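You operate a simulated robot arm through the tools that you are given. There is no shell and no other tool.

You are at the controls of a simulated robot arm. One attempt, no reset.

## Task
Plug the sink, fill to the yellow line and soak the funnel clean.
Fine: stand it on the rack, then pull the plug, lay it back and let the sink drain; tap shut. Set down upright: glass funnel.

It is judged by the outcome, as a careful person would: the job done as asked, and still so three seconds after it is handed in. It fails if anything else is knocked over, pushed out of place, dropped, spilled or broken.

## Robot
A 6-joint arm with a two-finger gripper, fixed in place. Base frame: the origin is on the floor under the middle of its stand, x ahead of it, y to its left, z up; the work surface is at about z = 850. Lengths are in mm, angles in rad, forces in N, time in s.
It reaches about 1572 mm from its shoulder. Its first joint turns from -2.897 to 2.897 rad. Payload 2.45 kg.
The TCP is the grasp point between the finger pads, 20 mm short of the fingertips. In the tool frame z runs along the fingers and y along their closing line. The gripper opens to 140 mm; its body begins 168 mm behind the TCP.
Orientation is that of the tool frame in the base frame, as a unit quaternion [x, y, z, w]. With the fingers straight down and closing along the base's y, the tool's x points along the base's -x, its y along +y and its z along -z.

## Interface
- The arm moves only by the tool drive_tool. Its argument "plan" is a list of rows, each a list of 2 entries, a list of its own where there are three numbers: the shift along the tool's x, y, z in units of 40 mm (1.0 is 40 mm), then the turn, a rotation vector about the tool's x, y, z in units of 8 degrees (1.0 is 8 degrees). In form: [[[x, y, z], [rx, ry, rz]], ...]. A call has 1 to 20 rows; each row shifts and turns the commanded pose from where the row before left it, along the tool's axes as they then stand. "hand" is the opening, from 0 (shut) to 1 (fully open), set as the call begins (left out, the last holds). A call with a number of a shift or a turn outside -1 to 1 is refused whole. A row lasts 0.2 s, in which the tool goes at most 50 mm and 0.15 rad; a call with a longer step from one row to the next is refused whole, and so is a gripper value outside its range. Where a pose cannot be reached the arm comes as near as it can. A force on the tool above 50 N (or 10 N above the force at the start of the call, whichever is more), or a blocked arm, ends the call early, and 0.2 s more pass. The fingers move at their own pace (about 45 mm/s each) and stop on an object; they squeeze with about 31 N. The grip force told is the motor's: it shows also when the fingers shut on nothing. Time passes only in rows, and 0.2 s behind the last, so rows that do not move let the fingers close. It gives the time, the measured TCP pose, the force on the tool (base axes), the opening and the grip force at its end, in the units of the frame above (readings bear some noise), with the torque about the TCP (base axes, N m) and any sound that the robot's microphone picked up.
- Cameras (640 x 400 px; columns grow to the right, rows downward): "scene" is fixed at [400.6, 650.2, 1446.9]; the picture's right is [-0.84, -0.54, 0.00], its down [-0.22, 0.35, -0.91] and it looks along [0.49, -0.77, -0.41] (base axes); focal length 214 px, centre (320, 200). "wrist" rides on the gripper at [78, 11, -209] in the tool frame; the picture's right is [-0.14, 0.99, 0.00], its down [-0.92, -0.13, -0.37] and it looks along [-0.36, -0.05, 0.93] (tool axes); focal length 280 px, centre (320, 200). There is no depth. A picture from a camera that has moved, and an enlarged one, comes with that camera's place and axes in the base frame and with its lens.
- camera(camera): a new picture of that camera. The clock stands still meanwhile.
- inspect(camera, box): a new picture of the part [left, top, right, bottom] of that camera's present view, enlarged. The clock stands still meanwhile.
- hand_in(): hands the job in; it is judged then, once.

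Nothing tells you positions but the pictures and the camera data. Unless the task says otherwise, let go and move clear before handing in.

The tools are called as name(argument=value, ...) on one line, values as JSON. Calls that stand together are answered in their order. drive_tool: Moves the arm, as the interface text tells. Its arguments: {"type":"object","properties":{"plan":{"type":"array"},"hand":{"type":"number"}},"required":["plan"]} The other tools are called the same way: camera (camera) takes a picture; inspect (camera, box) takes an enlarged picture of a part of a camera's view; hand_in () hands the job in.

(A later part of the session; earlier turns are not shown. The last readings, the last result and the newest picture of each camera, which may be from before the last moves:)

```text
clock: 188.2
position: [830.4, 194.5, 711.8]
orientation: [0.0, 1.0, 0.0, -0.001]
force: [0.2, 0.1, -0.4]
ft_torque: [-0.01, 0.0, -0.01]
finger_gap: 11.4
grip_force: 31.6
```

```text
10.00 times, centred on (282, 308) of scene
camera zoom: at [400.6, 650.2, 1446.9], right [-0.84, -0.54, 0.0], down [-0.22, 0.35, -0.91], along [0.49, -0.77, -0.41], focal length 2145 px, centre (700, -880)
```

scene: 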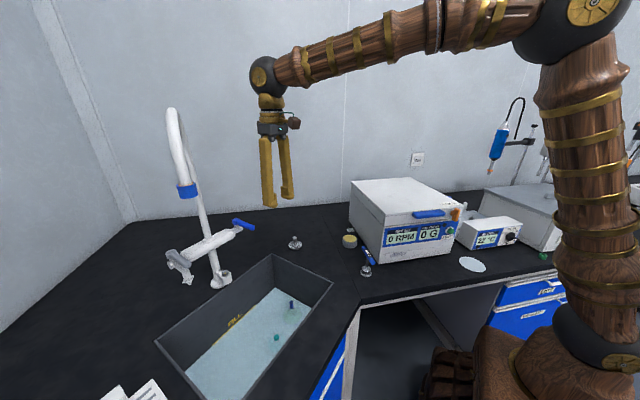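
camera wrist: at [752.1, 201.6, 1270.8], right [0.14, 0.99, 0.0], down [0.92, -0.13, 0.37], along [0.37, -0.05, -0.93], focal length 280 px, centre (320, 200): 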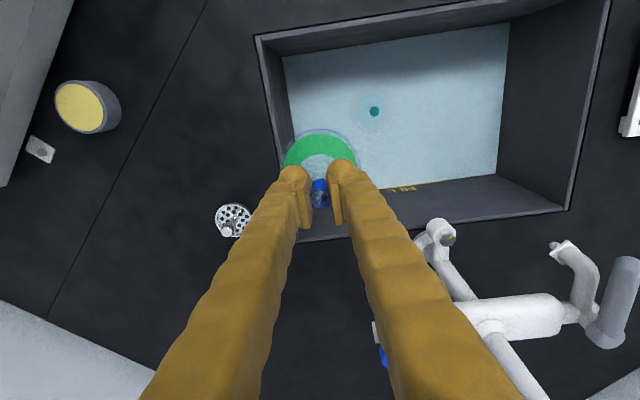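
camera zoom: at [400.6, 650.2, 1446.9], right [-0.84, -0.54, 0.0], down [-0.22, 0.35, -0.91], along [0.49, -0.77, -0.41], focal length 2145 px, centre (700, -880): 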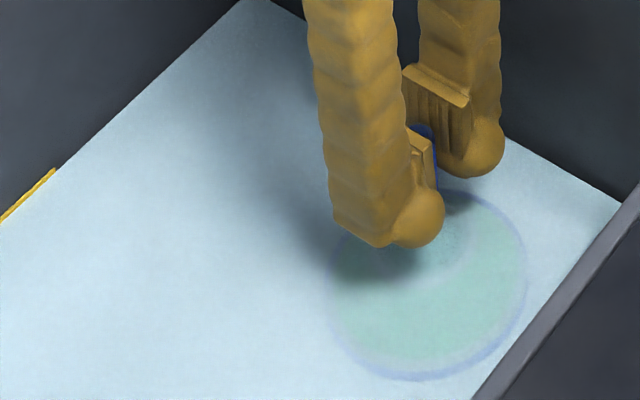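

It is submerged and just off the floor. I'll gently swish it a few times in place, in case agitation helps, then compare the colour.

drive_tool(plan=[[[0, 0.3, 0], [0, 0, 0]], [[0, 0.3, 0], [0, 0, 0]], [[0, -0.3, 0], [0, 0, 0]], [[0, -0.3, 0], [0, 0, 0]], [[0, 0.3, 0], [0, 0, 0]], [[0, 0.3, 0], [0, 0, 0]], [[0, -0.3, 0], [0, 0, 0]], [[0, -0.3, 0], [0, 0, 0]], [[0, 0.3, 0], [0, 0, 0]], [[0, 0.3, 0], [0, 0, 0]], [[0, -0.3, 0], [0, 0, 0]], [[0, -0.3, 0], [0, 0, 0]], [[0, 0.3, 0], [0, 0, 0]], [[0, 0.3, 0], [0, 0, 0]], [[0, -0.3, 0], [0, 0, 0]], [[0, -0.3, 0], [0, 0, 0]], [[0, 0, 0], [0, 0, 0]]])

inspect(camera="scene", box=[262, 288, 302, 328])

inspect(camera="wrist", box=[220, 110, 420, 260])

```text
clock: 191.8
position: [830.5, 195.5, 711.2]
orientation: [0.0, 1.0, 0.0, 0.0]
force: [0.0, -0.5, -0.3]
ft_torque: [0.0, 0.01, -0.01]
finger_gap: 11.6
grip_force: 31.7
```

```text
10.00 times, centred on (282, 308) of scene
camera zoom: at [400.6, 650.2, 1446.9], right [-0.84, -0.54, 0.0], down [-0.22, 0.35, -0.91], along [0.49, -0.77, -0.41], focal length 2145 px, centre (700, -880)
```

zoom: 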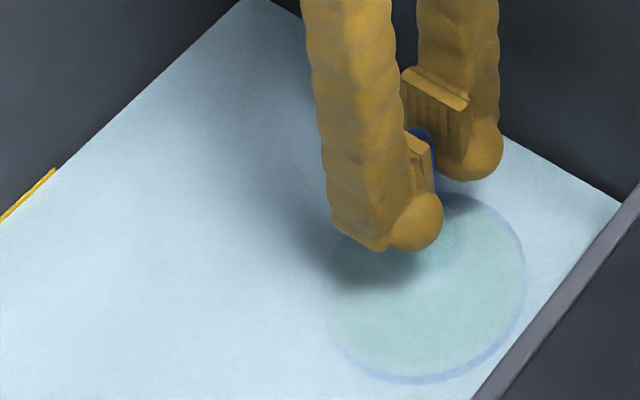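

```text
2.67 times, centred on (320, 185) of wrist
camera zoom: at [752.5, 204.7, 918.8], right [0.14, 0.99, 0.0], down [0.92, -0.13, 0.37], along [0.37, -0.05, -0.93], focal length 748 px, centre (320, 240)
```

zoom: 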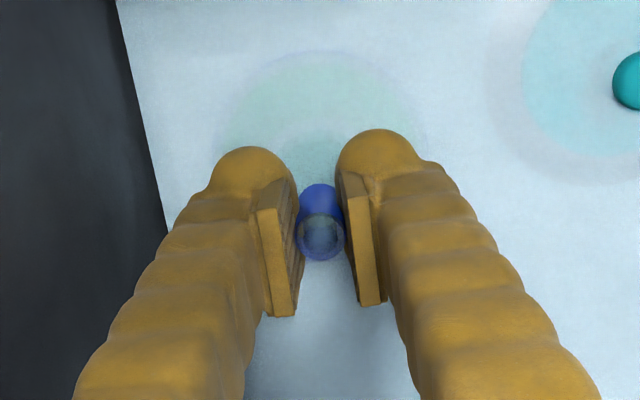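

The green tint has clearly faded after the swish, so agitation is what cleans it. I'll continue swishing.

drive_tool(plan=[[[0, 0.3, 0], [0, 0, 0]], [[0, 0.3, 0], [0, 0, 0]], [[0, -0.3, 0], [0, 0, 0]], [[0, -0.3, 0], [0, 0, 0]], [[0, 0.3, 0], [0, 0, 0]], [[0, 0.3, 0], [0, 0, 0]], [[0, -0.3, 0], [0, 0, 0]], [[0, -0.3, 0], [0, 0, 0]], [[0, 0.3, 0], [0, 0, 0]], [[0, 0.3, 0], [0, 0, 0]], [[0, -0.3, 0], [0, 0, 0]], [[0, -0.3, 0], [0, 0, 0]], [[0, 0.3, 0], [0, 0, 0]], [[0, 0.3, 0], [0, 0, 0]], [[0, -0.3, 0], [0, 0, 0]], [[0, -0.3, 0], [0, 0, 0]], [[0, 0.3, 0], [0, 0, 0]], [[0, 0.3, 0], [0, 0, 0]], [[0, -0.3, 0], [0, 0, 0]], [[0, -0.3, 0], [0, 0, 0]]])

inspect(camera="scene", box=[262, 288, 302, 328])

inspect(camera="wrist", box=[220, 110, 420, 260])

```text
clock: 196.0
position: [831.1, 193.3, 711.6]
orientation: [0.001, 1.0, 0.0, 0.0]
force: [-0.2, -1.2, -1.3]
ft_torque: [-0.03, 0.01, -0.01]
finger_gap: 11.6
grip_force: 31.4
```

```text
10.00 times, centred on (282, 308) of scene
camera zoom: at [400.6, 650.2, 1446.9], right [-0.84, -0.54, 0.0], down [-0.22, 0.35, -0.91], along [0.49, -0.77, -0.41], focal length 2145 px, centre (700, -880)
```

zoom: 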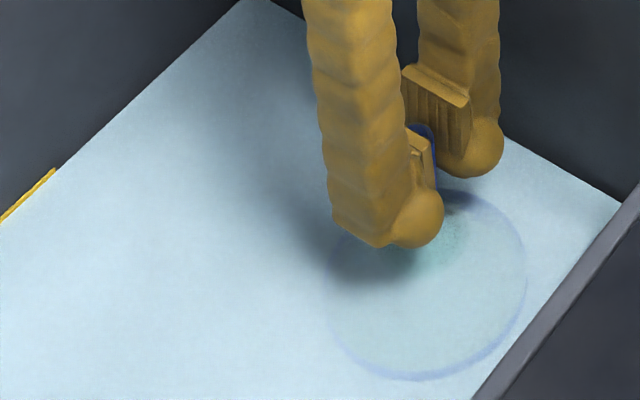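

```text
2.67 times, centred on (320, 185) of wrist
camera zoom: at [753.1, 203.5, 919.3], right [0.14, 0.99, 0.0], down [0.92, -0.13, 0.37], along [0.37, -0.05, -0.93], focal length 748 px, centre (320, 240)
```

zoom: 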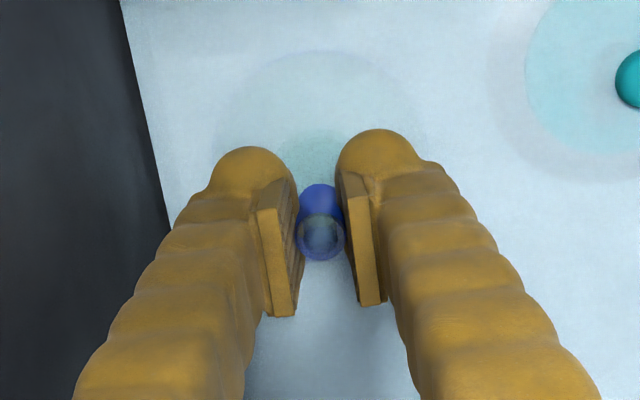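

The green is nearly gone, with a faint tint left near the stem. Two more rounds of swishing.

drive_tool(plan=[[[0, 0.3, 0], [0, 0, 0]], [[0, 0.3, 0], [0, 0, 0]], [[0, -0.3, 0], [0, 0, 0]], [[0, -0.3, 0], [0, 0, 0]], [[0, 0.3, 0], [0, 0, 0]], [[0, 0.3, 0], [0, 0, 0]], [[0, -0.3, 0], [0, 0, 0]], [[0, -0.3, 0], [0, 0, 0]], [[0, 0.3, 0], [0, 0, 0]], [[0, 0.3, 0], [0, 0, 0]], [[0, -0.3, 0], [0, 0, 0]], [[0, -0.3, 0], [0, 0, 0]], [[0, 0.3, 0], [0, 0, 0]], [[0, 0.3, 0], [0, 0, 0]], [[0, -0.3, 0], [0, 0, 0]], [[0, -0.3, 0], [0, 0, 0]], [[0, 0.3, 0], [0, 0, 0]], [[0, 0.3, 0], [0, 0, 0]], [[0, -0.3, 0], [0, 0, 0]], [[0, -0.3, 0], [0, 0, 0]]])

drive_tool(plan=[[[0, 0.3, 0], [0, 0, 0]], [[0, 0.3, 0], [0, 0, 0]], [[0, -0.3, 0], [0, 0, 0]], [[0, -0.3, 0], [0, 0, 0]], [[0, 0.3, 0], [0, 0, 0]], [[0, 0.3, 0], [0, 0, 0]], [[0, -0.3, 0], [0, 0, 0]], [[0, -0.3, 0], [0, 0, 0]], [[0, 0.3, 0], [0, 0, 0]], [[0, 0.3, 0], [0, 0, 0]], [[0, -0.3, 0], [0, 0, 0]], [[0, -0.3, 0], [0, 0, 0]], [[0, 0.3, 0], [0, 0, 0]], [[0, 0.3, 0], [0, 0, 0]], [[0, -0.3, 0], [0, 0, 0]], [[0, -0.3, 0], [0, 0, 0]], [[0, 0.3, 0], [0, 0, 0]], [[0, 0.3, 0], [0, 0, 0]], [[0, -0.3, 0], [0, 0, 0]], [[0, -0.3, 0], [0, 0, 0]]])

inspect(camera="scene", box=[262, 288, 302, 328])

inspect(camera="wrist", box=[220, 110, 420, 260])

```text
clock: 200.2
position: [830.5, 193.8, 710.4]
orientation: [0.0, 1.0, 0.0, 0.0]
force: [-0.3, 0.6, -0.4]
ft_torque: [0.0, -0.02, -0.01]
finger_gap: 11.8
grip_force: 31.3
```

```text
clock: 204.4
position: [831.3, 192.6, 711.5]
orientation: [0.0, 1.0, 0.0, -0.001]
force: [0.7, -1.0, -1.4]
ft_torque: [-0.04, -0.02, -0.02]
finger_gap: 11.4
grip_force: 31.0
```

```text
10.00 times, centred on (282, 308) of scene
camera zoom: at [400.6, 650.2, 1446.9], right [-0.84, -0.54, 0.0], down [-0.22, 0.35, -0.91], along [0.49, -0.77, -0.41], focal length 2145 px, centre (700, -880)
```

zoom: 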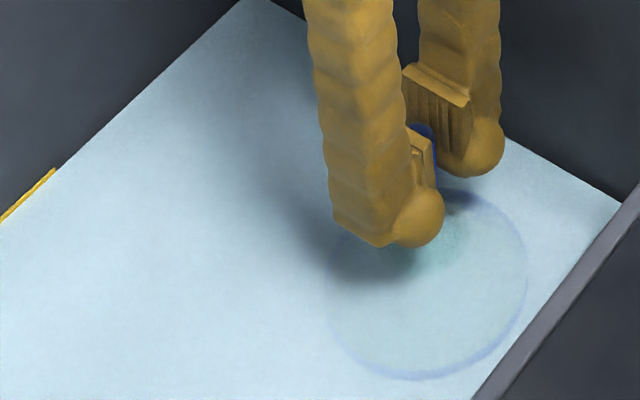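

```text
2.67 times, centred on (320, 185) of wrist
camera zoom: at [753.0, 203.1, 919.2], right [0.14, 0.99, 0.0], down [0.92, -0.13, 0.37], along [0.37, -0.05, -0.93], focal length 748 px, centre (320, 240)
```

zoom: 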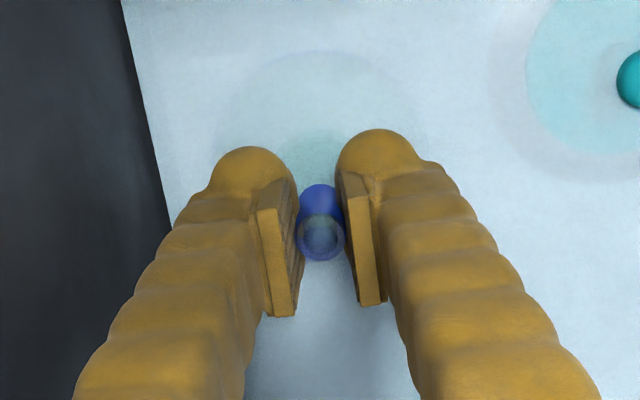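

No further change since the last look, so it may be fully clean. I'll lift it out of the water and inspect.

drive_tool(plan=[[[0, 0, -0.3], [0, 0, 0]], [[0, 0, -0.5], [0, 0, 0]], [[0, 0, -0.5], [0, 0, 0]], [[0, 0, -0.5], [0, 0, 0]], [[0, 0, 0], [0, 0, 0]]])

inspect(camera="wrist", box=[220, 110, 420, 260])

inspect(camera="scene", box=[255, 275, 305, 325])

```text
clock: 205.6
position: [831.0, 193.1, 784.1]
orientation: [0.0, 1.0, 0.001, 0.0]
force: [-0.6, 0.1, -0.4]
ft_torque: [0.01, 0.01, 0.02]
finger_gap: 11.6
grip_force: 30.7
```

```text
2.67 times, centred on (320, 185) of wrist
camera zoom: at [752.8, 203.6, 990.8], right [0.14, 0.99, 0.0], down [0.92, -0.13, 0.37], along [0.37, -0.05, -0.93], focal length 748 px, centre (320, 240)
```

zoom: 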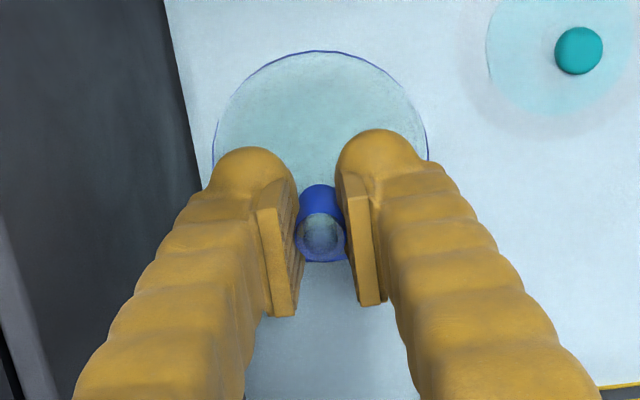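

```text
8.00 times, centred on (280, 300) of scene
camera zoom: at [400.6, 650.2, 1446.9], right [-0.84, -0.54, 0.0], down [-0.22, 0.35, -0.91], along [0.49, -0.77, -0.41], focal length 1716 px, centre (640, -600)
```

zoom: 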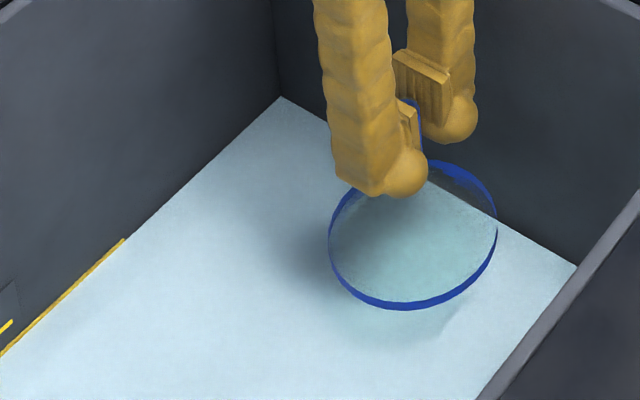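

The green residue is completely gone and the glass is clear. I'll lift, let it drip over the sink a moment, then carry it around the near side of the gooseneck to the rack.

drive_tool(plan=[[[0, 0, 0], [0, 0, 0]], [[0, 0, 0], [0, 0, 0]], [[0, 0, 0], [0, 0, 0]], [[0, 0, 0], [0, 0, 0]], [[0, 0, 0], [0, 0, 0]], [[0, 0, 0], [0, 0, 0]], [[0, 0, -0.6], [0, 0, 0]], [[0, 0, -0.8], [0, 0, 0]], [[0, 0, -0.8], [0, 0, 0]], [[0, 0, -0.8], [0, 0, 0]], [[0, 0, -0.8], [0, 0, 0]], [[0, 0, -0.8], [0, 0, 0]], [[0, 0, -0.8], [0, 0, 0]], [[0, 0, -0.8], [0, 0, 0]], [[0, 0, -0.8], [0, 0, 0]], [[0, 0, 0], [0, 0, 0]], [[0, 0, 0], [0, 0, 0]], [[0, 0, 0], [0, 0, 0]], [[0, 0, 0], [0, 0, 0]]])

drive_tool(plan=[[[0.7, 0.1, 0], [0, 0, 0]], [[0.8, 0.3, 0], [0, 0, 0]], [[0.8, 0.4, 0], [0, 0, 0]], [[0.7, 0.5, 0], [0, 0, 0]], [[0.6, 0.7, 0], [0, 0, 0]], [[0.2, 0.85, 0], [0, 0, 0]], [[0, 0.85, 0], [0, 0, 0]], [[0, 0.85, 0], [0, 0, 0]], [[0, 0.85, 0], [0, 0, 0]], [[0, 0.85, 0], [0, 0, 0]], [[0, 0.85, 0], [0, 0, 0]], [[0, 0.85, 0], [0, 0, 0]], [[-0.3, 0.85, 0], [0, 0, 0]], [[-0.6, 0.8, 0], [0, 0, 0]], [[-0.4, 0.8, 0], [0, 0, 0]], [[0, 0, 0], [0, 0, 0]]])

camera(camera="wrist")

camera(camera="scene")

```text
clock: 209.6
position: [829.0, 195.7, 1063.1]
orientation: [0.0, 1.0, 0.0, 0.0]
force: [0.1, -0.2, -0.7]
ft_torque: [-0.01, -0.01, -0.01]
finger_gap: 11.7
grip_force: 31.2
```

```text
clock: 213.0
position: [730.0, 607.9, 1063.0]
orientation: [0.0, 1.0, 0.0, -0.001]
force: [-0.4, -0.2, -0.3]
ft_torque: [0.03, 0.01, -0.01]
finger_gap: 11.6
grip_force: 30.7
```

```text
taken
camera wrist: at [652.8, 618.5, 1270.6], right [0.14, 0.99, 0.0], down [0.92, -0.13, 0.37], along [0.37, -0.05, -0.93], focal length 280 px, centre (320, 200)
```

wrist: 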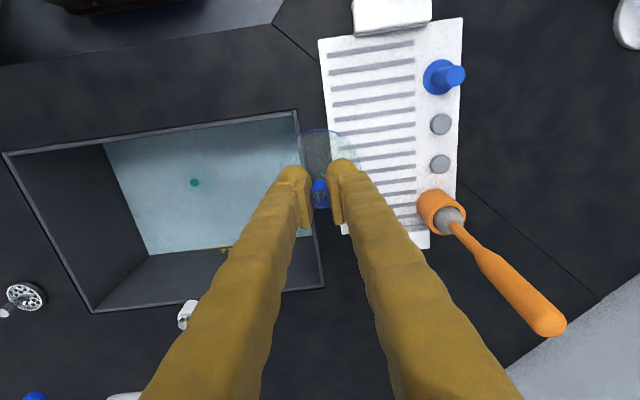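

```text
taken
```

scene: 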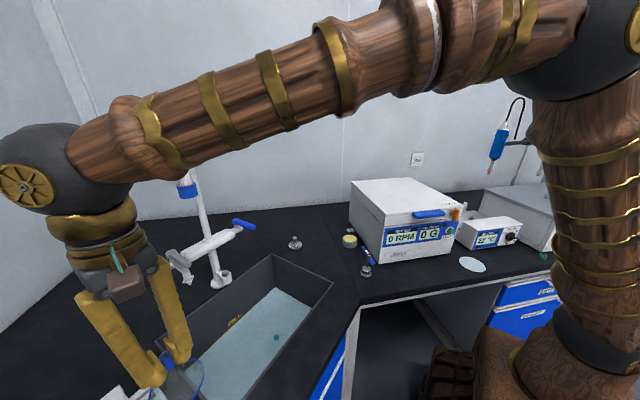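

The ribbed area is directly to the left. I'll move the last 82 mm over it and descend partway to check clearance.

drive_tool(plan=[[[0, 0.8, 0], [0, 0, 0]], [[0, 0.8, 0], [0, 0, 0]], [[0, 0.45, 0], [0, 0, 0]], [[0, 0, 0.6], [0, 0, 0]], [[0, 0, 0.8], [0, 0, 0]], [[0, 0, 0.6], [0, 0, 0]], [[0, 0, 0], [0, 0, 0]]])

camera(camera="wrist")

inspect(camera="wrist", box=[220, 90, 420, 240])

inspect(camera="scene", box=[0, 240, 200, 400])

```text
clock: 214.6
position: [731.7, 693.1, 981.7]
orientation: [0.0, 1.0, 0.0, 0.001]
force: [0.0, 0.5, -0.7]
ft_torque: [-0.03, -0.02, 0.0]
finger_gap: 11.4
grip_force: 31.3
```

```text
taken
camera wrist: at [653.7, 702.7, 1190.1], right [0.14, 0.99, 0.0], down [0.92, -0.13, 0.37], along [0.37, -0.05, -0.93], focal length 280 px, centre (320, 200)
```

wrist: 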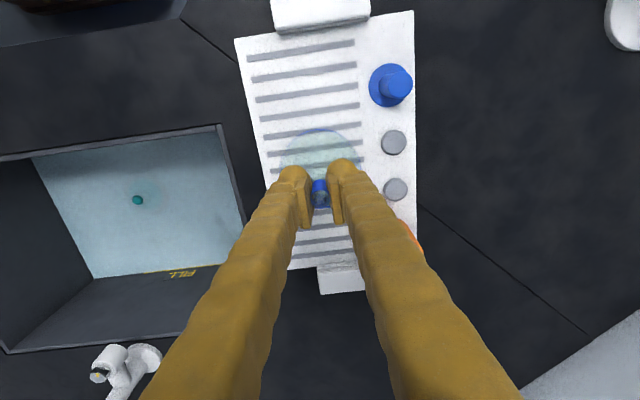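

```text
2.67 times, centred on (320, 165) of wrist
camera zoom: at [653.7, 702.7, 1190.1], right [0.14, 0.99, 0.0], down [0.92, -0.13, 0.37], along [0.37, -0.05, -0.93], focal length 748 px, centre (320, 293)
```

zoom: 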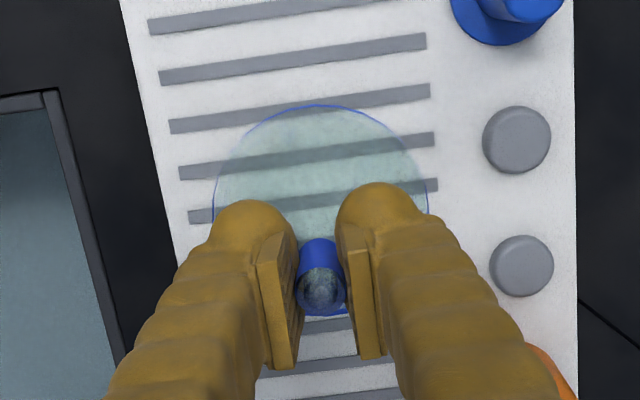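

```text
2.50 times, centred on (100, 320) of scene
camera zoom: at [400.6, 650.2, 1446.9], right [-0.84, -0.54, 0.0], down [-0.22, 0.35, -0.91], along [0.49, -0.77, -0.41], focal length 536 px, centre (870, -100)
```

zoom: 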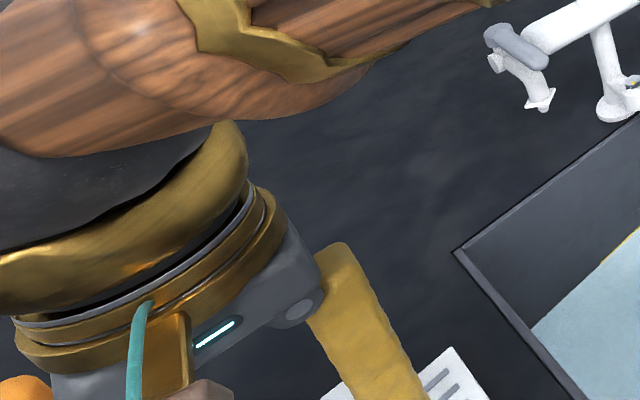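

The funnel hangs over clear slots, about 30 mm from the pegs. I'm lowering gently toward the rack surface.

drive_tool(plan=[[[0, 0, 0.25], [0, 0, 0]], [[0, 0, 0.2], [0, 0, 0]], [[0, 0, 0.1], [0, 0, 0]], [[0, 0, 0.05], [0, 0, 0]], [[0, 0, 0], [0, 0, 0]]])

inspect(camera="wrist", box=[220, 90, 420, 240])

```text
clock: 215.8
position: [729.9, 691.2, 960.3]
orientation: [-0.001, 1.0, 0.001, 0.0]
force: [-0.3, 0.4, -1.0]
ft_torque: [0.0, -0.01, 0.03]
finger_gap: 11.7
grip_force: 30.6
```

```text
2.67 times, centred on (320, 165) of wrist
camera zoom: at [652.4, 701.6, 1166.6], right [0.14, 0.99, 0.0], down [0.92, -0.13, 0.37], along [0.37, -0.05, -0.93], focal length 748 px, centre (320, 293)
```

zoom: 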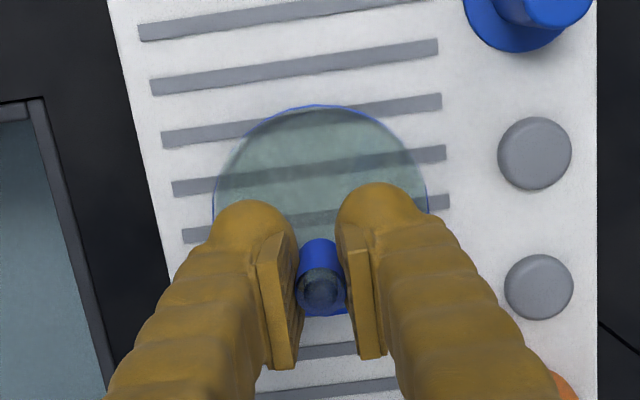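

Base is around z 878 with no contact yet. I'll continue in 2 mm steps.

drive_tool(plan=[[[0, 0, 0.06], [0, 0, 0]], [[0, 0, 0.05], [0, 0, 0]], [[0, 0, 0.05], [0, 0, 0]], [[0, 0, 0], [0, 0, 0]]])

```text
clock: 216.8
position: [730.1, 691.1, 953.3]
orientation: [0.0, 1.0, 0.0, 0.001]
force: [-1.2, -0.4, 3.9]
ft_torque: [0.01, 0.04, -0.01]
finger_gap: 11.4
grip_force: 31.1
```

A first touch shows at about 4 N. One more small step to confirm it is resting.

drive_tool(plan=[[[0, 0, 0.025], [0, 0, 0]], [[0, 0, 0], [0, 0, 0]]])

inspect(camera="wrist", box=[220, 90, 420, 240])

```text
clock: 217.4
position: [731.1, 691.3, 952.3]
orientation: [0.0, 1.0, 0.0, 0.001]
force: [-2.3, -0.9, 14.1]
ft_torque: [0.01, 0.03, 0.02]
finger_gap: 11.7
grip_force: 31.0
```

```text
2.67 times, centred on (320, 165) of wrist
camera zoom: at [652.2, 701.1, 1160.4], right [0.14, 0.99, 0.0], down [0.92, -0.13, 0.37], along [0.37, -0.05, -0.93], focal length 748 px, centre (320, 293)
```

zoom: 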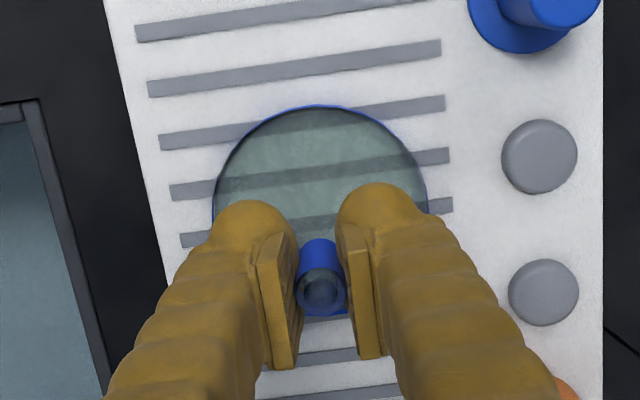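

The funnel is resting on the rack. I'll relax the press, open, check, then rise straight up.

drive_tool(plan=[[[0, 0, -0.03], [0, 0, 0]], [[0, 0, 0], [0, 0, 0]]])

drive_tool(plan=[[[0, 0, 0], [0, 0, 0]], [[0, 0, 0], [0, 0, 0]], [[0, 0, 0], [0, 0, 0]], [[0, 0, 0], [0, 0, 0]]], hand=0.36)

inspect(camera="wrist", box=[220, 90, 420, 240])

```text
clock: 218.0
position: [729.6, 690.4, 952.1]
orientation: [0.0, 1.0, 0.0, 0.0]
force: [1.7, 0.6, 6.3]
ft_torque: [0.0, -0.23, 0.02]
finger_gap: 11.7
grip_force: 31.4
```

```text
clock: 219.0
position: [729.9, 691.5, 953.3]
orientation: [0.0, 1.0, -0.001, 0.0]
force: [-0.4, 0.7, -0.3]
ft_torque: [0.02, 0.0, -0.01]
finger_gap: 50.3
grip_force: 0.0
```

```text
2.67 times, centred on (320, 165) of wrist
camera zoom: at [652.2, 701.2, 1160.6], right [0.14, 0.99, 0.0], down [0.92, -0.13, 0.37], along [0.37, -0.05, -0.93], focal length 748 px, centre (320, 293)
```

zoom: 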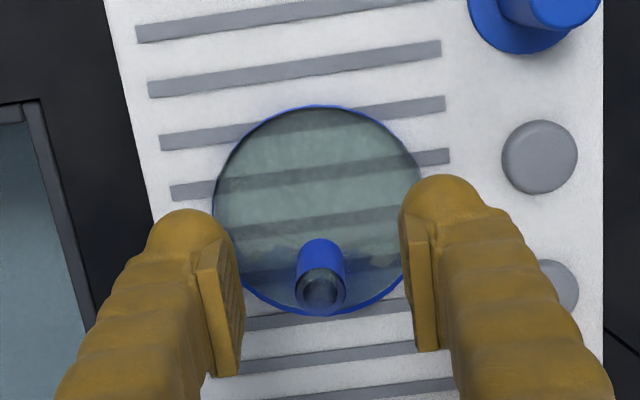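

The funnel stands upright, clean and free. I'll rise, detour around the gooseneck and go over the plug.

drive_tool(plan=[[[0, 0, -0.4], [0, 0, 0]], [[0, 0, -0.9], [0, 0, 0]], [[0, 0, -0.9], [0, 0, 0]], [[0, 0, -0.9], [0, 0, 0]], [[0, 0, -0.9], [0, 0, 0]], [[0.45, -0.85, 0], [0, 0, 0]], [[0.45, -0.85, 0], [0, 0, 0]], [[0.45, -0.85, 0], [0, 0, 0]], [[0.45, -0.85, 0], [0, 0, 0]], [[0, -0.95, 0], [0, 0, 0]], [[0, -0.95, 0], [0, 0, 0]], [[0, -0.95, 0], [0, 0, 0]], [[0, -0.95, 0], [0, 0, 0]], [[0, -0.95, 0], [0, 0, 0]], [[-0.9, -0.35, 0], [0, 0, 0]], [[-0.9, -0.35, 0], [0, 0, 0]], [[-0.9, -0.35, 0], [0, 0, 0]], [[-0.9, -0.35, 0], [0, 0, 0]], [[0, 0, 0], [0, 0, 0]]], hand=0.36)

camera(camera="wrist")

inspect(camera="wrist", box=[250, 90, 390, 190])

camera(camera="scene")

```text
clock: 223.0
position: [799.8, 308.8, 1113.2]
orientation: [-0.001, 1.0, -0.001, 0.0]
force: [0.8, -0.9, 0.5]
ft_torque: [0.01, -0.02, -0.01]
finger_gap: 50.3
grip_force: 0.0
```

```text
taken
camera wrist: at [721.6, 319.8, 1320.7], right [0.14, 0.99, 0.0], down [0.92, -0.13, 0.37], along [0.37, -0.05, -0.93], focal length 280 px, centre (320, 200)
```

wrist: 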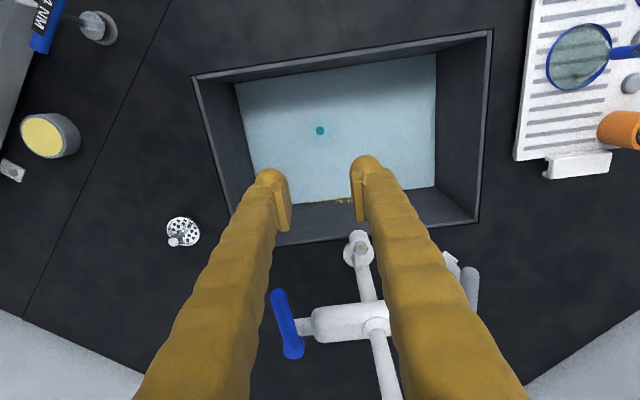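

```text
4.00 times, centred on (320, 140) of wrist
camera zoom: at [721.6, 319.8, 1320.7], right [0.14, 0.99, 0.0], down [0.92, -0.13, 0.37], along [0.37, -0.05, -0.93], focal length 1122 px, centre (320, 440)
```

zoom: 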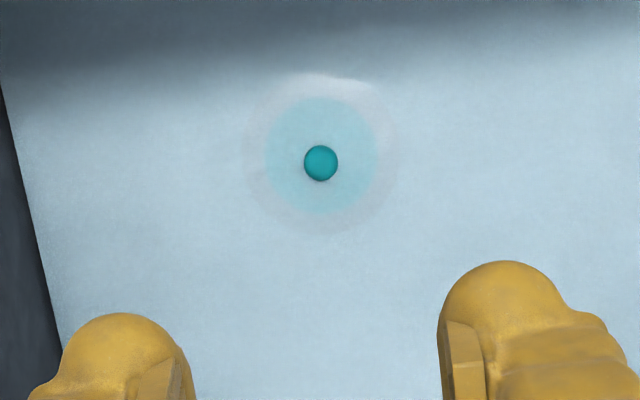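

```text
taken
```

scene: 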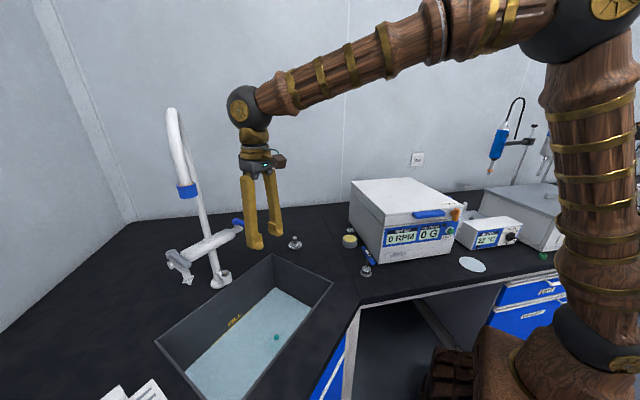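

The plug's knob is at about (810.6, 308.5). I'll descend over it and check alignment before gripping under water.

drive_tool(plan=[[[-0.13, 0, 0.95], [0, 0, 0]], [[-0.13, 0, 0.95], [0, 0, 0]], [[0, 0, 0.95], [0, 0, 0]], [[0, 0, 0.95], [0, 0, 0]], [[0, 0, 0.95], [0, 0, 0]], [[0, 0, 0.95], [0, 0, 0]], [[0, 0, 0.95], [0, 0, 0]], [[0, 0, 0.95], [0, 0, 0]], [[0, 0, 0.95], [0, 0, 0]], [[0, 0, 0], [0, 0, 0]]], hand=0.36)

inspect(camera="wrist", box=[220, 100, 420, 250])

```text
clock: 225.2
position: [812.5, 309.6, 773.3]
orientation: [0.0, 1.0, 0.001, 0.001]
force: [0.2, -0.2, 0.5]
ft_torque: [-0.02, 0.03, 0.0]
finger_gap: 50.5
grip_force: 0.0
```

```text
2.67 times, centred on (320, 175) of wrist
camera zoom: at [734.7, 319.1, 980.3], right [0.14, 0.99, 0.0], down [0.92, -0.13, 0.37], along [0.37, -0.05, -0.93], focal length 748 px, centre (320, 267)
```

zoom: 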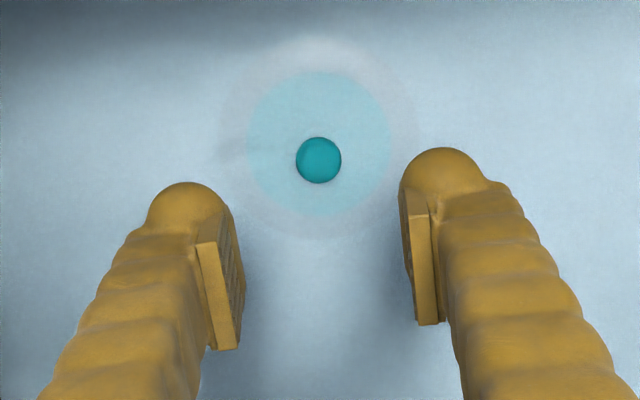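

A 2–3 mm correction is needed. I'll descend to the grip height on the knob.

drive_tool(plan=[[[0.06, -0.04, 0.8], [0, 0, 0]], [[0, 0, 0.8], [0, 0, 0]], [[0, 0, 0.7], [0, 0, 0]], [[0, 0, 0.4], [0, 0, 0]], [[0, 0, 0.12], [0, 0, 0]], [[0, 0, 0], [0, 0, 0]]], hand=0.36)

inspect(camera="wrist", box=[220, 100, 420, 250])

```text
clock: 226.6
position: [810.0, 308.1, 658.3]
orientation: [-0.001, 1.0, -0.001, 0.001]
force: [-0.5, -0.1, 0.5]
ft_torque: [-0.04, -0.01, -0.01]
finger_gap: 50.4
grip_force: 0.0
```

```text
2.67 times, centred on (320, 175) of wrist
camera zoom: at [732.1, 317.6, 866.1], right [0.14, 0.99, 0.0], down [0.92, -0.13, 0.37], along [0.37, -0.05, -0.93], focal length 748 px, centre (320, 267)
```

zoom: 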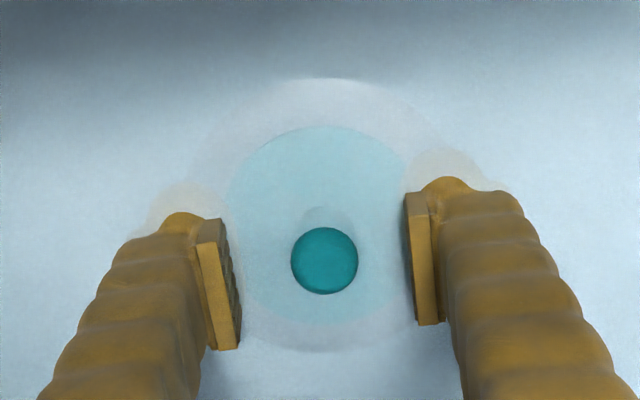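

The knob is between the pads. I'll close and then pull upward gently, watching the force.

drive_tool(plan=[[[0, 0, 0], [0, 0, 0]], [[0, 0, 0], [0, 0, 0]], [[0, 0, 0], [0, 0, 0]], [[0, 0, 0], [0, 0, 0]]], hand=0)

drive_tool(plan=[[[0, 0, -0.1], [0, 0, 0]], [[0, 0, -0.1], [0, 0, 0]], [[0, 0, -0.2], [0, 0, 0]], [[0, 0, -0.3], [0, 0, 0]], [[0, 0, 0], [0, 0, 0]]])

camera(camera="wrist")

inspect(camera="scene", box=[200, 270, 320, 390])

```text
clock: 227.6
position: [810.4, 307.9, 658.3]
orientation: [0.0, 1.0, 0.0, 0.0]
force: [0.2, -0.3, -0.3]
ft_torque: [-0.02, 0.01, 0.0]
finger_gap: 17.8
grip_force: 30.9
```

```text
clock: 228.8
position: [808.6, 308.6, 687.4]
orientation: [0.0, 1.0, 0.0, -0.001]
force: [-0.7, -1.1, -0.6]
ft_torque: [-0.06, 0.02, 0.03]
finger_gap: 17.6
grip_force: 30.7
```

```text
taken
camera wrist: at [731.8, 318.0, 894.4], right [0.14, 0.99, 0.0], down [0.92, -0.13, 0.37], along [0.37, -0.05, -0.93], focal length 280 px, centre (320, 200)
```

wrist: 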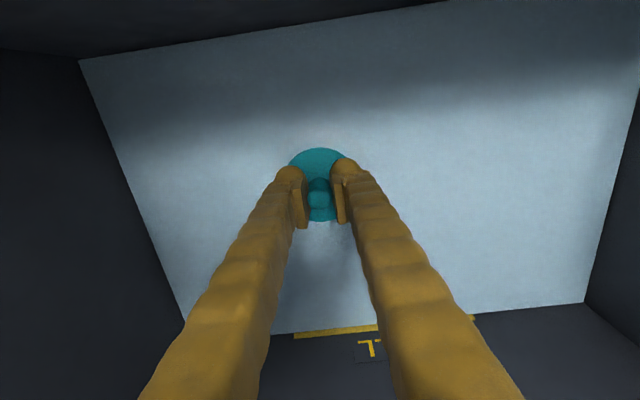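

```text
3.33 times, centred on (260, 330) of scene
camera zoom: at [400.6, 650.2, 1446.9], right [-0.84, -0.54, 0.0], down [-0.22, 0.35, -0.91], along [0.49, -0.77, -0.41], focal length 715 px, centre (520, -233)
```

zoom: 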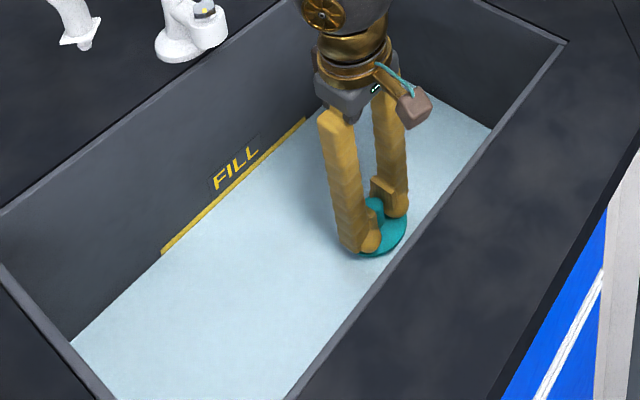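

The plug is out and the water is starting to drain. I'll lift it clear, pause to let it drip over the sink, and carry it back to its spot on the counter.

drive_tool(plan=[[[0, 0, -0.8], [0, 0, 0]], [[0, 0, -0.8], [0, 0, 0]], [[0, 0, 0], [0, 0, 0]], [[0, 0, 0], [0, 0, 0]], [[0, 0, 0], [0, 0, 0]], [[0, 0, 0], [0, 0, 0]], [[0, 0, -0.9], [0, 0, 0]], [[0, 0, -0.9], [0, 0, 0]], [[0, 0, -0.9], [0, 0, 0]], [[0, 0, -0.9], [0, 0, 0]], [[0, 0, -0.9], [0, 0, 0]], [[0, 0, -0.9], [0, 0, 0]], [[0, 0, -0.9], [0, 0, 0]], [[0, 0, 0], [0, 0, 0]], [[0, 0, 0], [0, 0, 0]], [[0, 0, 0], [0, 0, 0]], [[0, 0, 0], [0, 0, 0]]])

drive_tool(plan=[[[0.8, -0.22, 0], [0, 0, 0]], [[0.8, -0.22, 0], [0, 0, 0]], [[0.8, -0.22, 0], [0, 0, 0]], [[0.8, -0.22, 0], [0, 0, 0]], [[0.8, -0.22, 0], [0, 0, 0]], [[0.8, -0.22, 0], [0, 0, 0]], [[0, 0, 0], [0, 0, 0]]])

camera(camera="wrist")

camera(camera="scene")

```text
clock: 232.4
position: [813.3, 308.8, 1003.3]
orientation: [0.0, 1.0, 0.0, 0.001]
force: [0.0, 0.5, -0.2]
ft_torque: [0.03, -0.03, 0.0]
finger_gap: 17.5
grip_force: 30.6
```

```text
clock: 234.0
position: [617.1, 256.3, 1004.1]
orientation: [0.001, 1.0, 0.0, 0.0]
force: [-0.8, -0.1, -0.9]
ft_torque: [-0.03, -0.02, 0.01]
finger_gap: 17.7
grip_force: 31.3
```

```text
taken
camera wrist: at [539.0, 267.1, 1212.3], right [0.14, 0.99, 0.0], down [0.92, -0.13, 0.37], along [0.37, -0.05, -0.93], focal length 280 px, centre (320, 200)
```

wrist: 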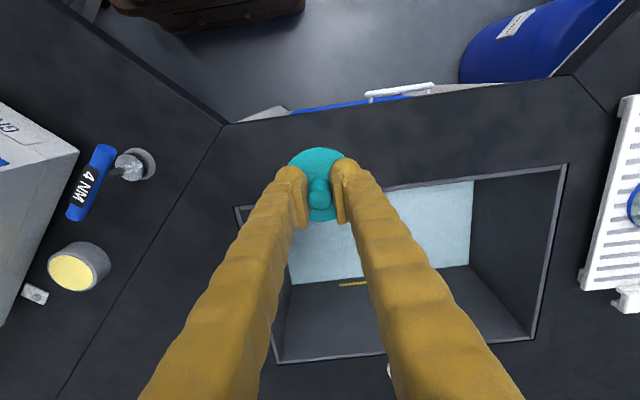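

```text
taken
```

scene: 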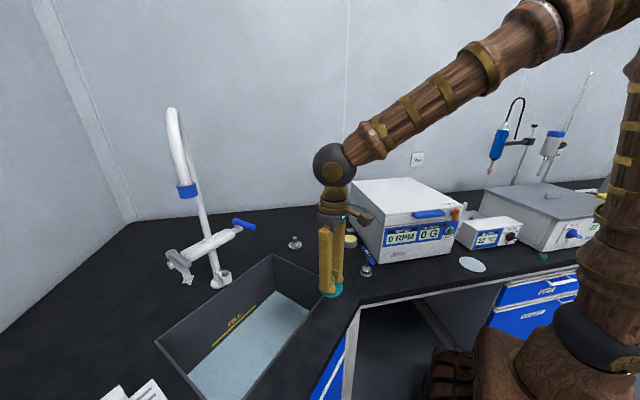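

The sink is draining and the plug is above its original place. I'm lowering it to the counter.

drive_tool(plan=[[[0.08, 0, 0.6], [0, 0, 0]], [[0, 0, 0.8], [0, 0, 0]], [[0, 0, 0.6], [0, 0, 0]], [[0, 0, 0.4], [0, 0, 0]], [[0, 0, 0.1], [0, 0, 0]], [[0, 0, 0.05], [0, 0, 0]], [[0, 0, 0], [0, 0, 0]]])

drive_tool(plan=[[[0, 0, 0.06], [0, 0, 0]], [[0, 0, 0.05], [0, 0, 0]], [[0, 0, 0], [0, 0, 0]]])

inspect(camera="scene", box=[290, 260, 370, 340])

```text
clock: 235.6
position: [615.8, 256.1, 900.4]
orientation: [0.0, 1.0, 0.0, 0.0]
force: [0.8, -0.7, -0.6]
ft_torque: [-0.02, 0.01, -0.02]
finger_gap: 17.1
grip_force: 30.7
```

```text
clock: 236.4
position: [615.6, 254.8, 895.9]
orientation: [0.001, 1.0, 0.001, 0.0]
force: [-1.1, 0.0, -0.4]
ft_torque: [0.03, -0.02, -0.03]
finger_gap: 17.1
grip_force: 30.9
```

```text
5.00 times, centred on (330, 300) of scene
camera zoom: at [400.6, 650.2, 1446.9], right [-0.84, -0.54, 0.0], down [-0.22, 0.35, -0.91], along [0.49, -0.77, -0.41], focal length 1072 px, centre (270, -300)
```

zoom: 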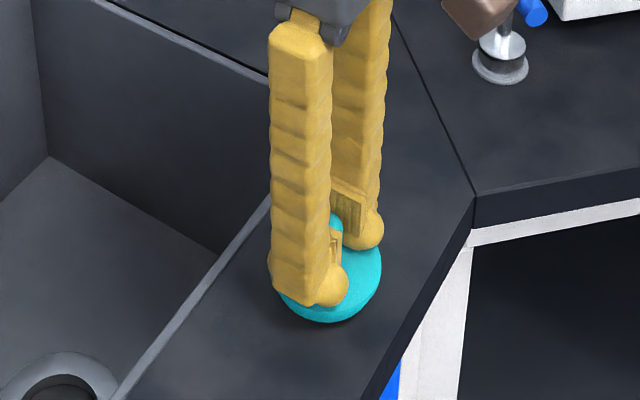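

The sink floor is already visible and dry-looking. I'll lower the plug the last couple of millimetres to contact.

drive_tool(plan=[[[0, 0, 0.04], [0, 0, 0]], [[0, 0, 0.03], [0, 0, 0]], [[0, 0, 0], [0, 0, 0]]])

```text
clock: 237.2
position: [616.0, 255.1, 893.8]
orientation: [0.0, 1.0, 0.0, 0.001]
force: [-1.1, 0.4, -0.2]
ft_torque: [0.01, 0.03, -0.03]
finger_gap: 17.4
grip_force: 31.3
```

drive_tool(plan=[[[0, 0, 0.04], [0, 0, 0]], [[0, 0, 0.03], [0, 0, 0]], [[0, 0, 0], [0, 0, 0]]])

inspect(camera="wrist", box=[220, 100, 420, 250])

```text
clock: 238.0
position: [614.6, 255.5, 889.8]
orientation: [0.0, 1.0, 0.0, 0.001]
force: [-0.3, -0.6, 1.6]
ft_torque: [-0.01, 0.02, -0.02]
finger_gap: 17.1
grip_force: 30.7
```

```text
2.67 times, centred on (320, 175) of wrist
camera zoom: at [537.0, 265.6, 1098.0], right [0.14, 0.99, 0.0], down [0.92, -0.13, 0.37], along [0.37, -0.05, -0.93], focal length 748 px, centre (320, 267)
```

zoom: 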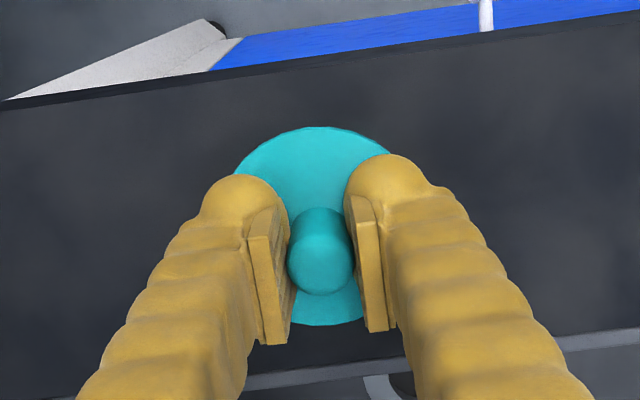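

drive_tool(plan=[[[0, 0, 0.03], [0, 0, 0]], [[0, 0, 0], [0, 0, 0]]])

inspect(camera="scene", box=[305, 275, 355, 325])

```text
clock: 238.6
position: [615.0, 255.3, 890.6]
orientation: [0.0, 1.0, 0.001, 0.001]
force: [-11.0, 1.4, 32.3]
ft_torque: [0.02, 0.36, -0.13]
finger_gap: 17.1
grip_force: 30.9
```

```text
8.00 times, centred on (330, 300) of scene
camera zoom: at [400.6, 650.2, 1446.9], right [-0.84, -0.54, 0.0], down [-0.22, 0.35, -0.91], along [0.49, -0.77, -0.41], focal length 1716 px, centre (240, -600)
```

zoom: 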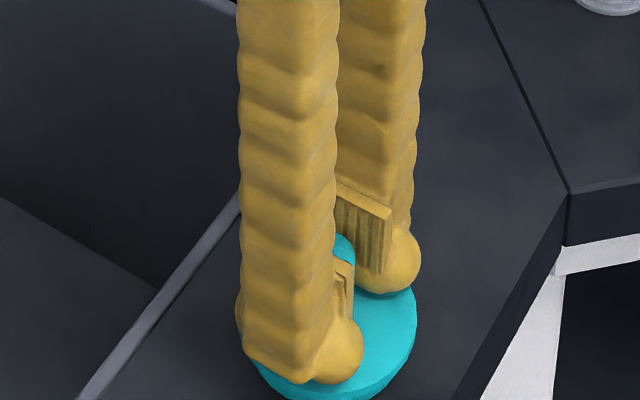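

The plug is firmly on the counter. I'll relax, open, rise and verify.

drive_tool(plan=[[[0, 0, -0.04], [0, 0, 0]], [[0, 0, 0], [0, 0, 0]]])

drive_tool(plan=[[[0, 0, 0], [0, 0, 0]], [[0, 0, 0], [0, 0, 0]], [[0, 0, 0], [0, 0, 0]], [[0, 0, 0], [0, 0, 0]], [[0, 0, -0.3], [0, 0, 0]], [[0, 0, -0.8], [0, 0, 0]], [[0, 0, -0.9], [0, 0, 0]], [[0, 0, -0.9], [0, 0, 0]], [[0, 0, -0.9], [0, 0, 0]], [[0, 0, -0.9], [0, 0, 0]], [[0, 0, -0.9], [0, 0, 0]], [[0, 0, 0], [0, 0, 0]]], hand=0.4)

camera(camera="wrist")

camera(camera="scene")

inspect(camera="scene", box=[150, 220, 360, 400])

```text
clock: 239.2
position: [613.9, 255.0, 890.6]
orientation: [-0.001, 1.0, 0.0, -0.001]
force: [0.2, 0.4, -0.8]
ft_torque: [-0.04, 0.02, -0.01]
finger_gap: 16.6
grip_force: 30.9
```

```text
clock: 241.8
position: [614.1, 255.4, 1113.7]
orientation: [0.0, 1.0, 0.0, 0.0]
force: [0.2, -0.1, 0.5]
ft_torque: [0.01, -0.01, 0.01]
finger_gap: 55.9
grip_force: 0.0
```

```text
taken
camera wrist: at [536.1, 265.1, 1321.4], right [0.14, 0.99, 0.0], down [0.92, -0.13, 0.37], along [0.37, -0.05, -0.93], focal length 280 px, centre (320, 200)
```

wrist: 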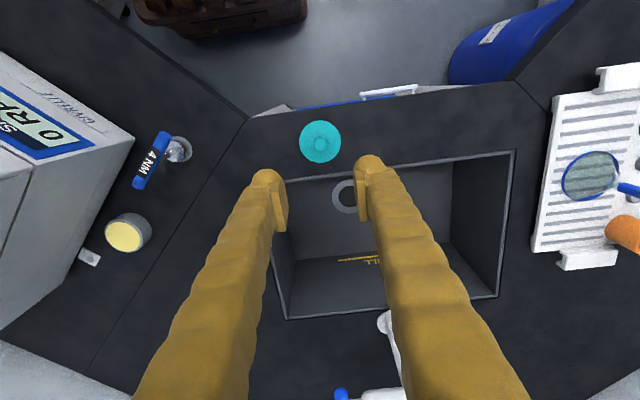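

```text
taken
```

scene: 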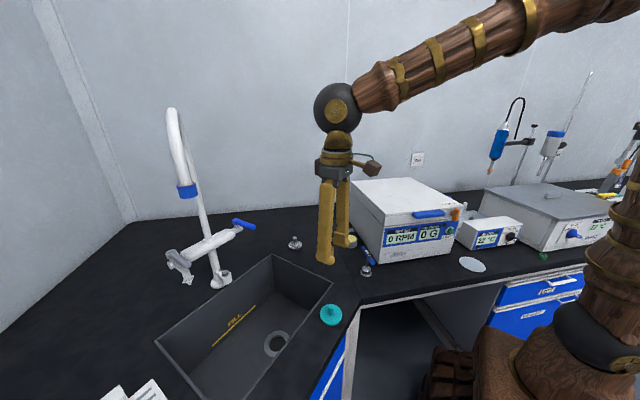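

```text
2.22 times, centred on (255, 310) of scene
camera zoom: at [400.6, 650.2, 1446.9], right [-0.84, -0.54, 0.0], down [-0.22, 0.35, -0.91], along [0.49, -0.77, -0.41], focal length 477 px, centre (464, -44)
```

zoom: 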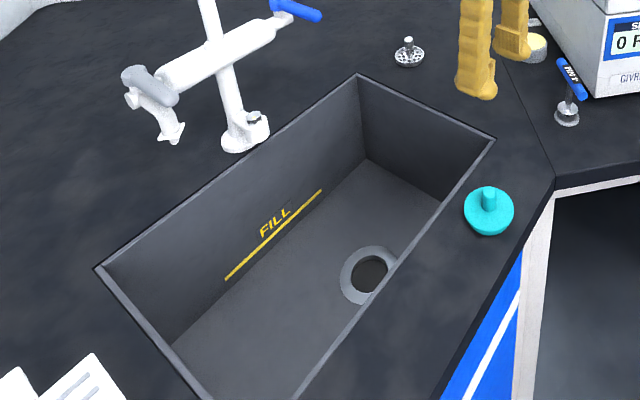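

The sink is drained and the plug is back on its spot. I'll check the funnel on the rack and the tap lever one last time.

inspect(camera="wrist", box=[530, 60, 640, 270])

inspect(camera="scene", box=[155, 210, 265, 300])

inspect(camera="scene", box=[270, 220, 400, 340])

```text
1.90 times, centred on (585, 165) of wrist
camera zoom: at [536.1, 265.1, 1321.4], right [0.14, 0.99, 0.0], down [0.92, -0.13, 0.37], along [0.37, -0.05, -0.93], focal length 534 px, centre (-185, 267)
```

zoom: 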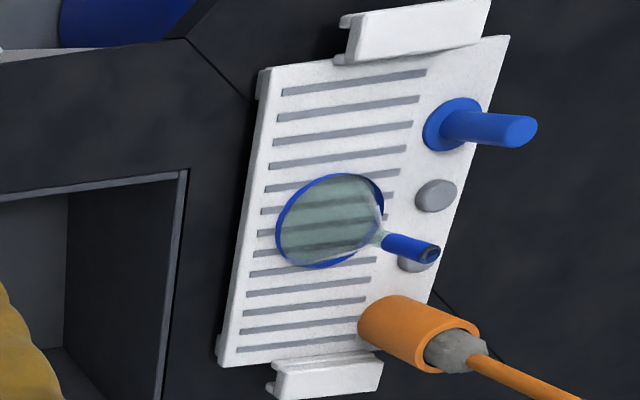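

```text
4.44 times, centred on (210, 255) of scene
camera zoom: at [400.6, 650.2, 1446.9], right [-0.84, -0.54, 0.0], down [-0.22, 0.35, -0.91], along [0.49, -0.77, -0.41], focal length 953 px, centre (809, -44)
```

zoom: 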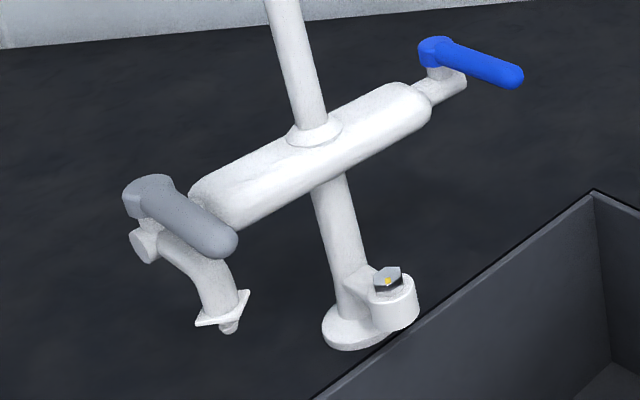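

```text
3.33 times, centred on (335, 280) of scene
camera zoom: at [400.6, 650.2, 1446.9], right [-0.84, -0.54, 0.0], down [-0.22, 0.35, -0.91], along [0.49, -0.77, -0.41], focal length 715 px, centre (270, -67)
```

zoom: 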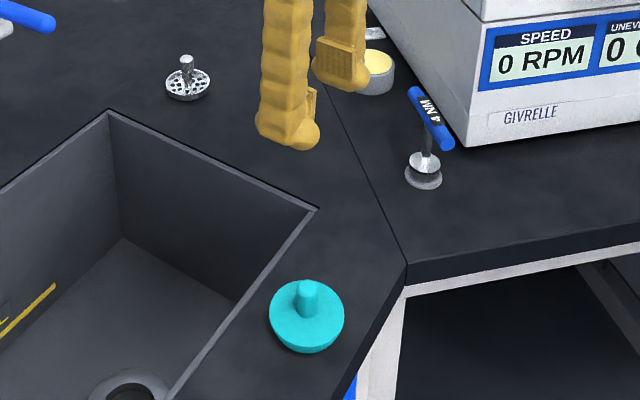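

The funnel stands clean on the rack and the sink is empty. The blue lever's tip looks 2–3° off its starting angle in the same close-up, so I'll go back and push it fully home.

drive_tool(plan=[[[-0.3, 0, -0.5], [0, 0, 0]], [[-0.9, 0, -0.4], [0, 0, 0]], [[-0.95, 0, -0.2], [0, 0, 0]], [[-0.95, 0, -0.2], [0, 0, 0]], [[-0.95, -0.05, 0], [0, 0, 0]], [[-0.95, -0.05, 0], [0, 0, 0]], [[-0.95, -0.05, 0], [0, 0, 0]], [[-0.95, -0.05, 0], [0, 0, 0]], [[-0.95, 0, 0], [0, 0, 0]], [[-0.4, 0, 0], [0, 0, 0]], [[0, 0, 0], [0, 0, 0]]], hand=0.36)

inspect(camera="wrist", box=[220, 100, 420, 250])

```text
clock: 244.2
position: [944.5, 247.5, 1167.6]
orientation: [0.0, 1.0, 0.0, 0.001]
force: [-0.2, -0.8, -0.3]
ft_torque: [-0.01, -0.02, 0.03]
finger_gap: 50.5
grip_force: 0.0
```

```text
2.67 times, centred on (320, 175) of wrist
camera zoom: at [866.8, 258.3, 1374.9], right [0.14, 0.99, 0.0], down [0.92, -0.13, 0.37], along [0.37, -0.05, -0.93], focal length 748 px, centre (320, 267)
```

zoom: 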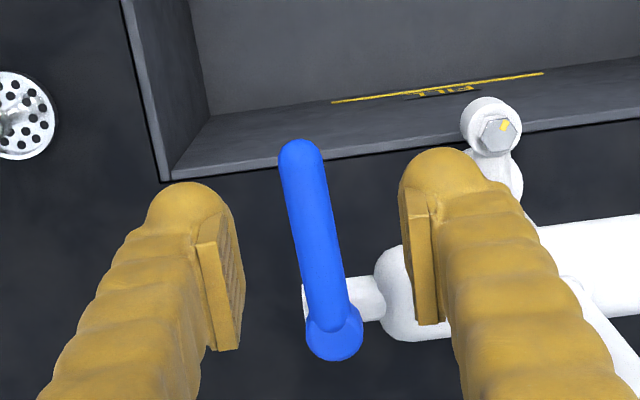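

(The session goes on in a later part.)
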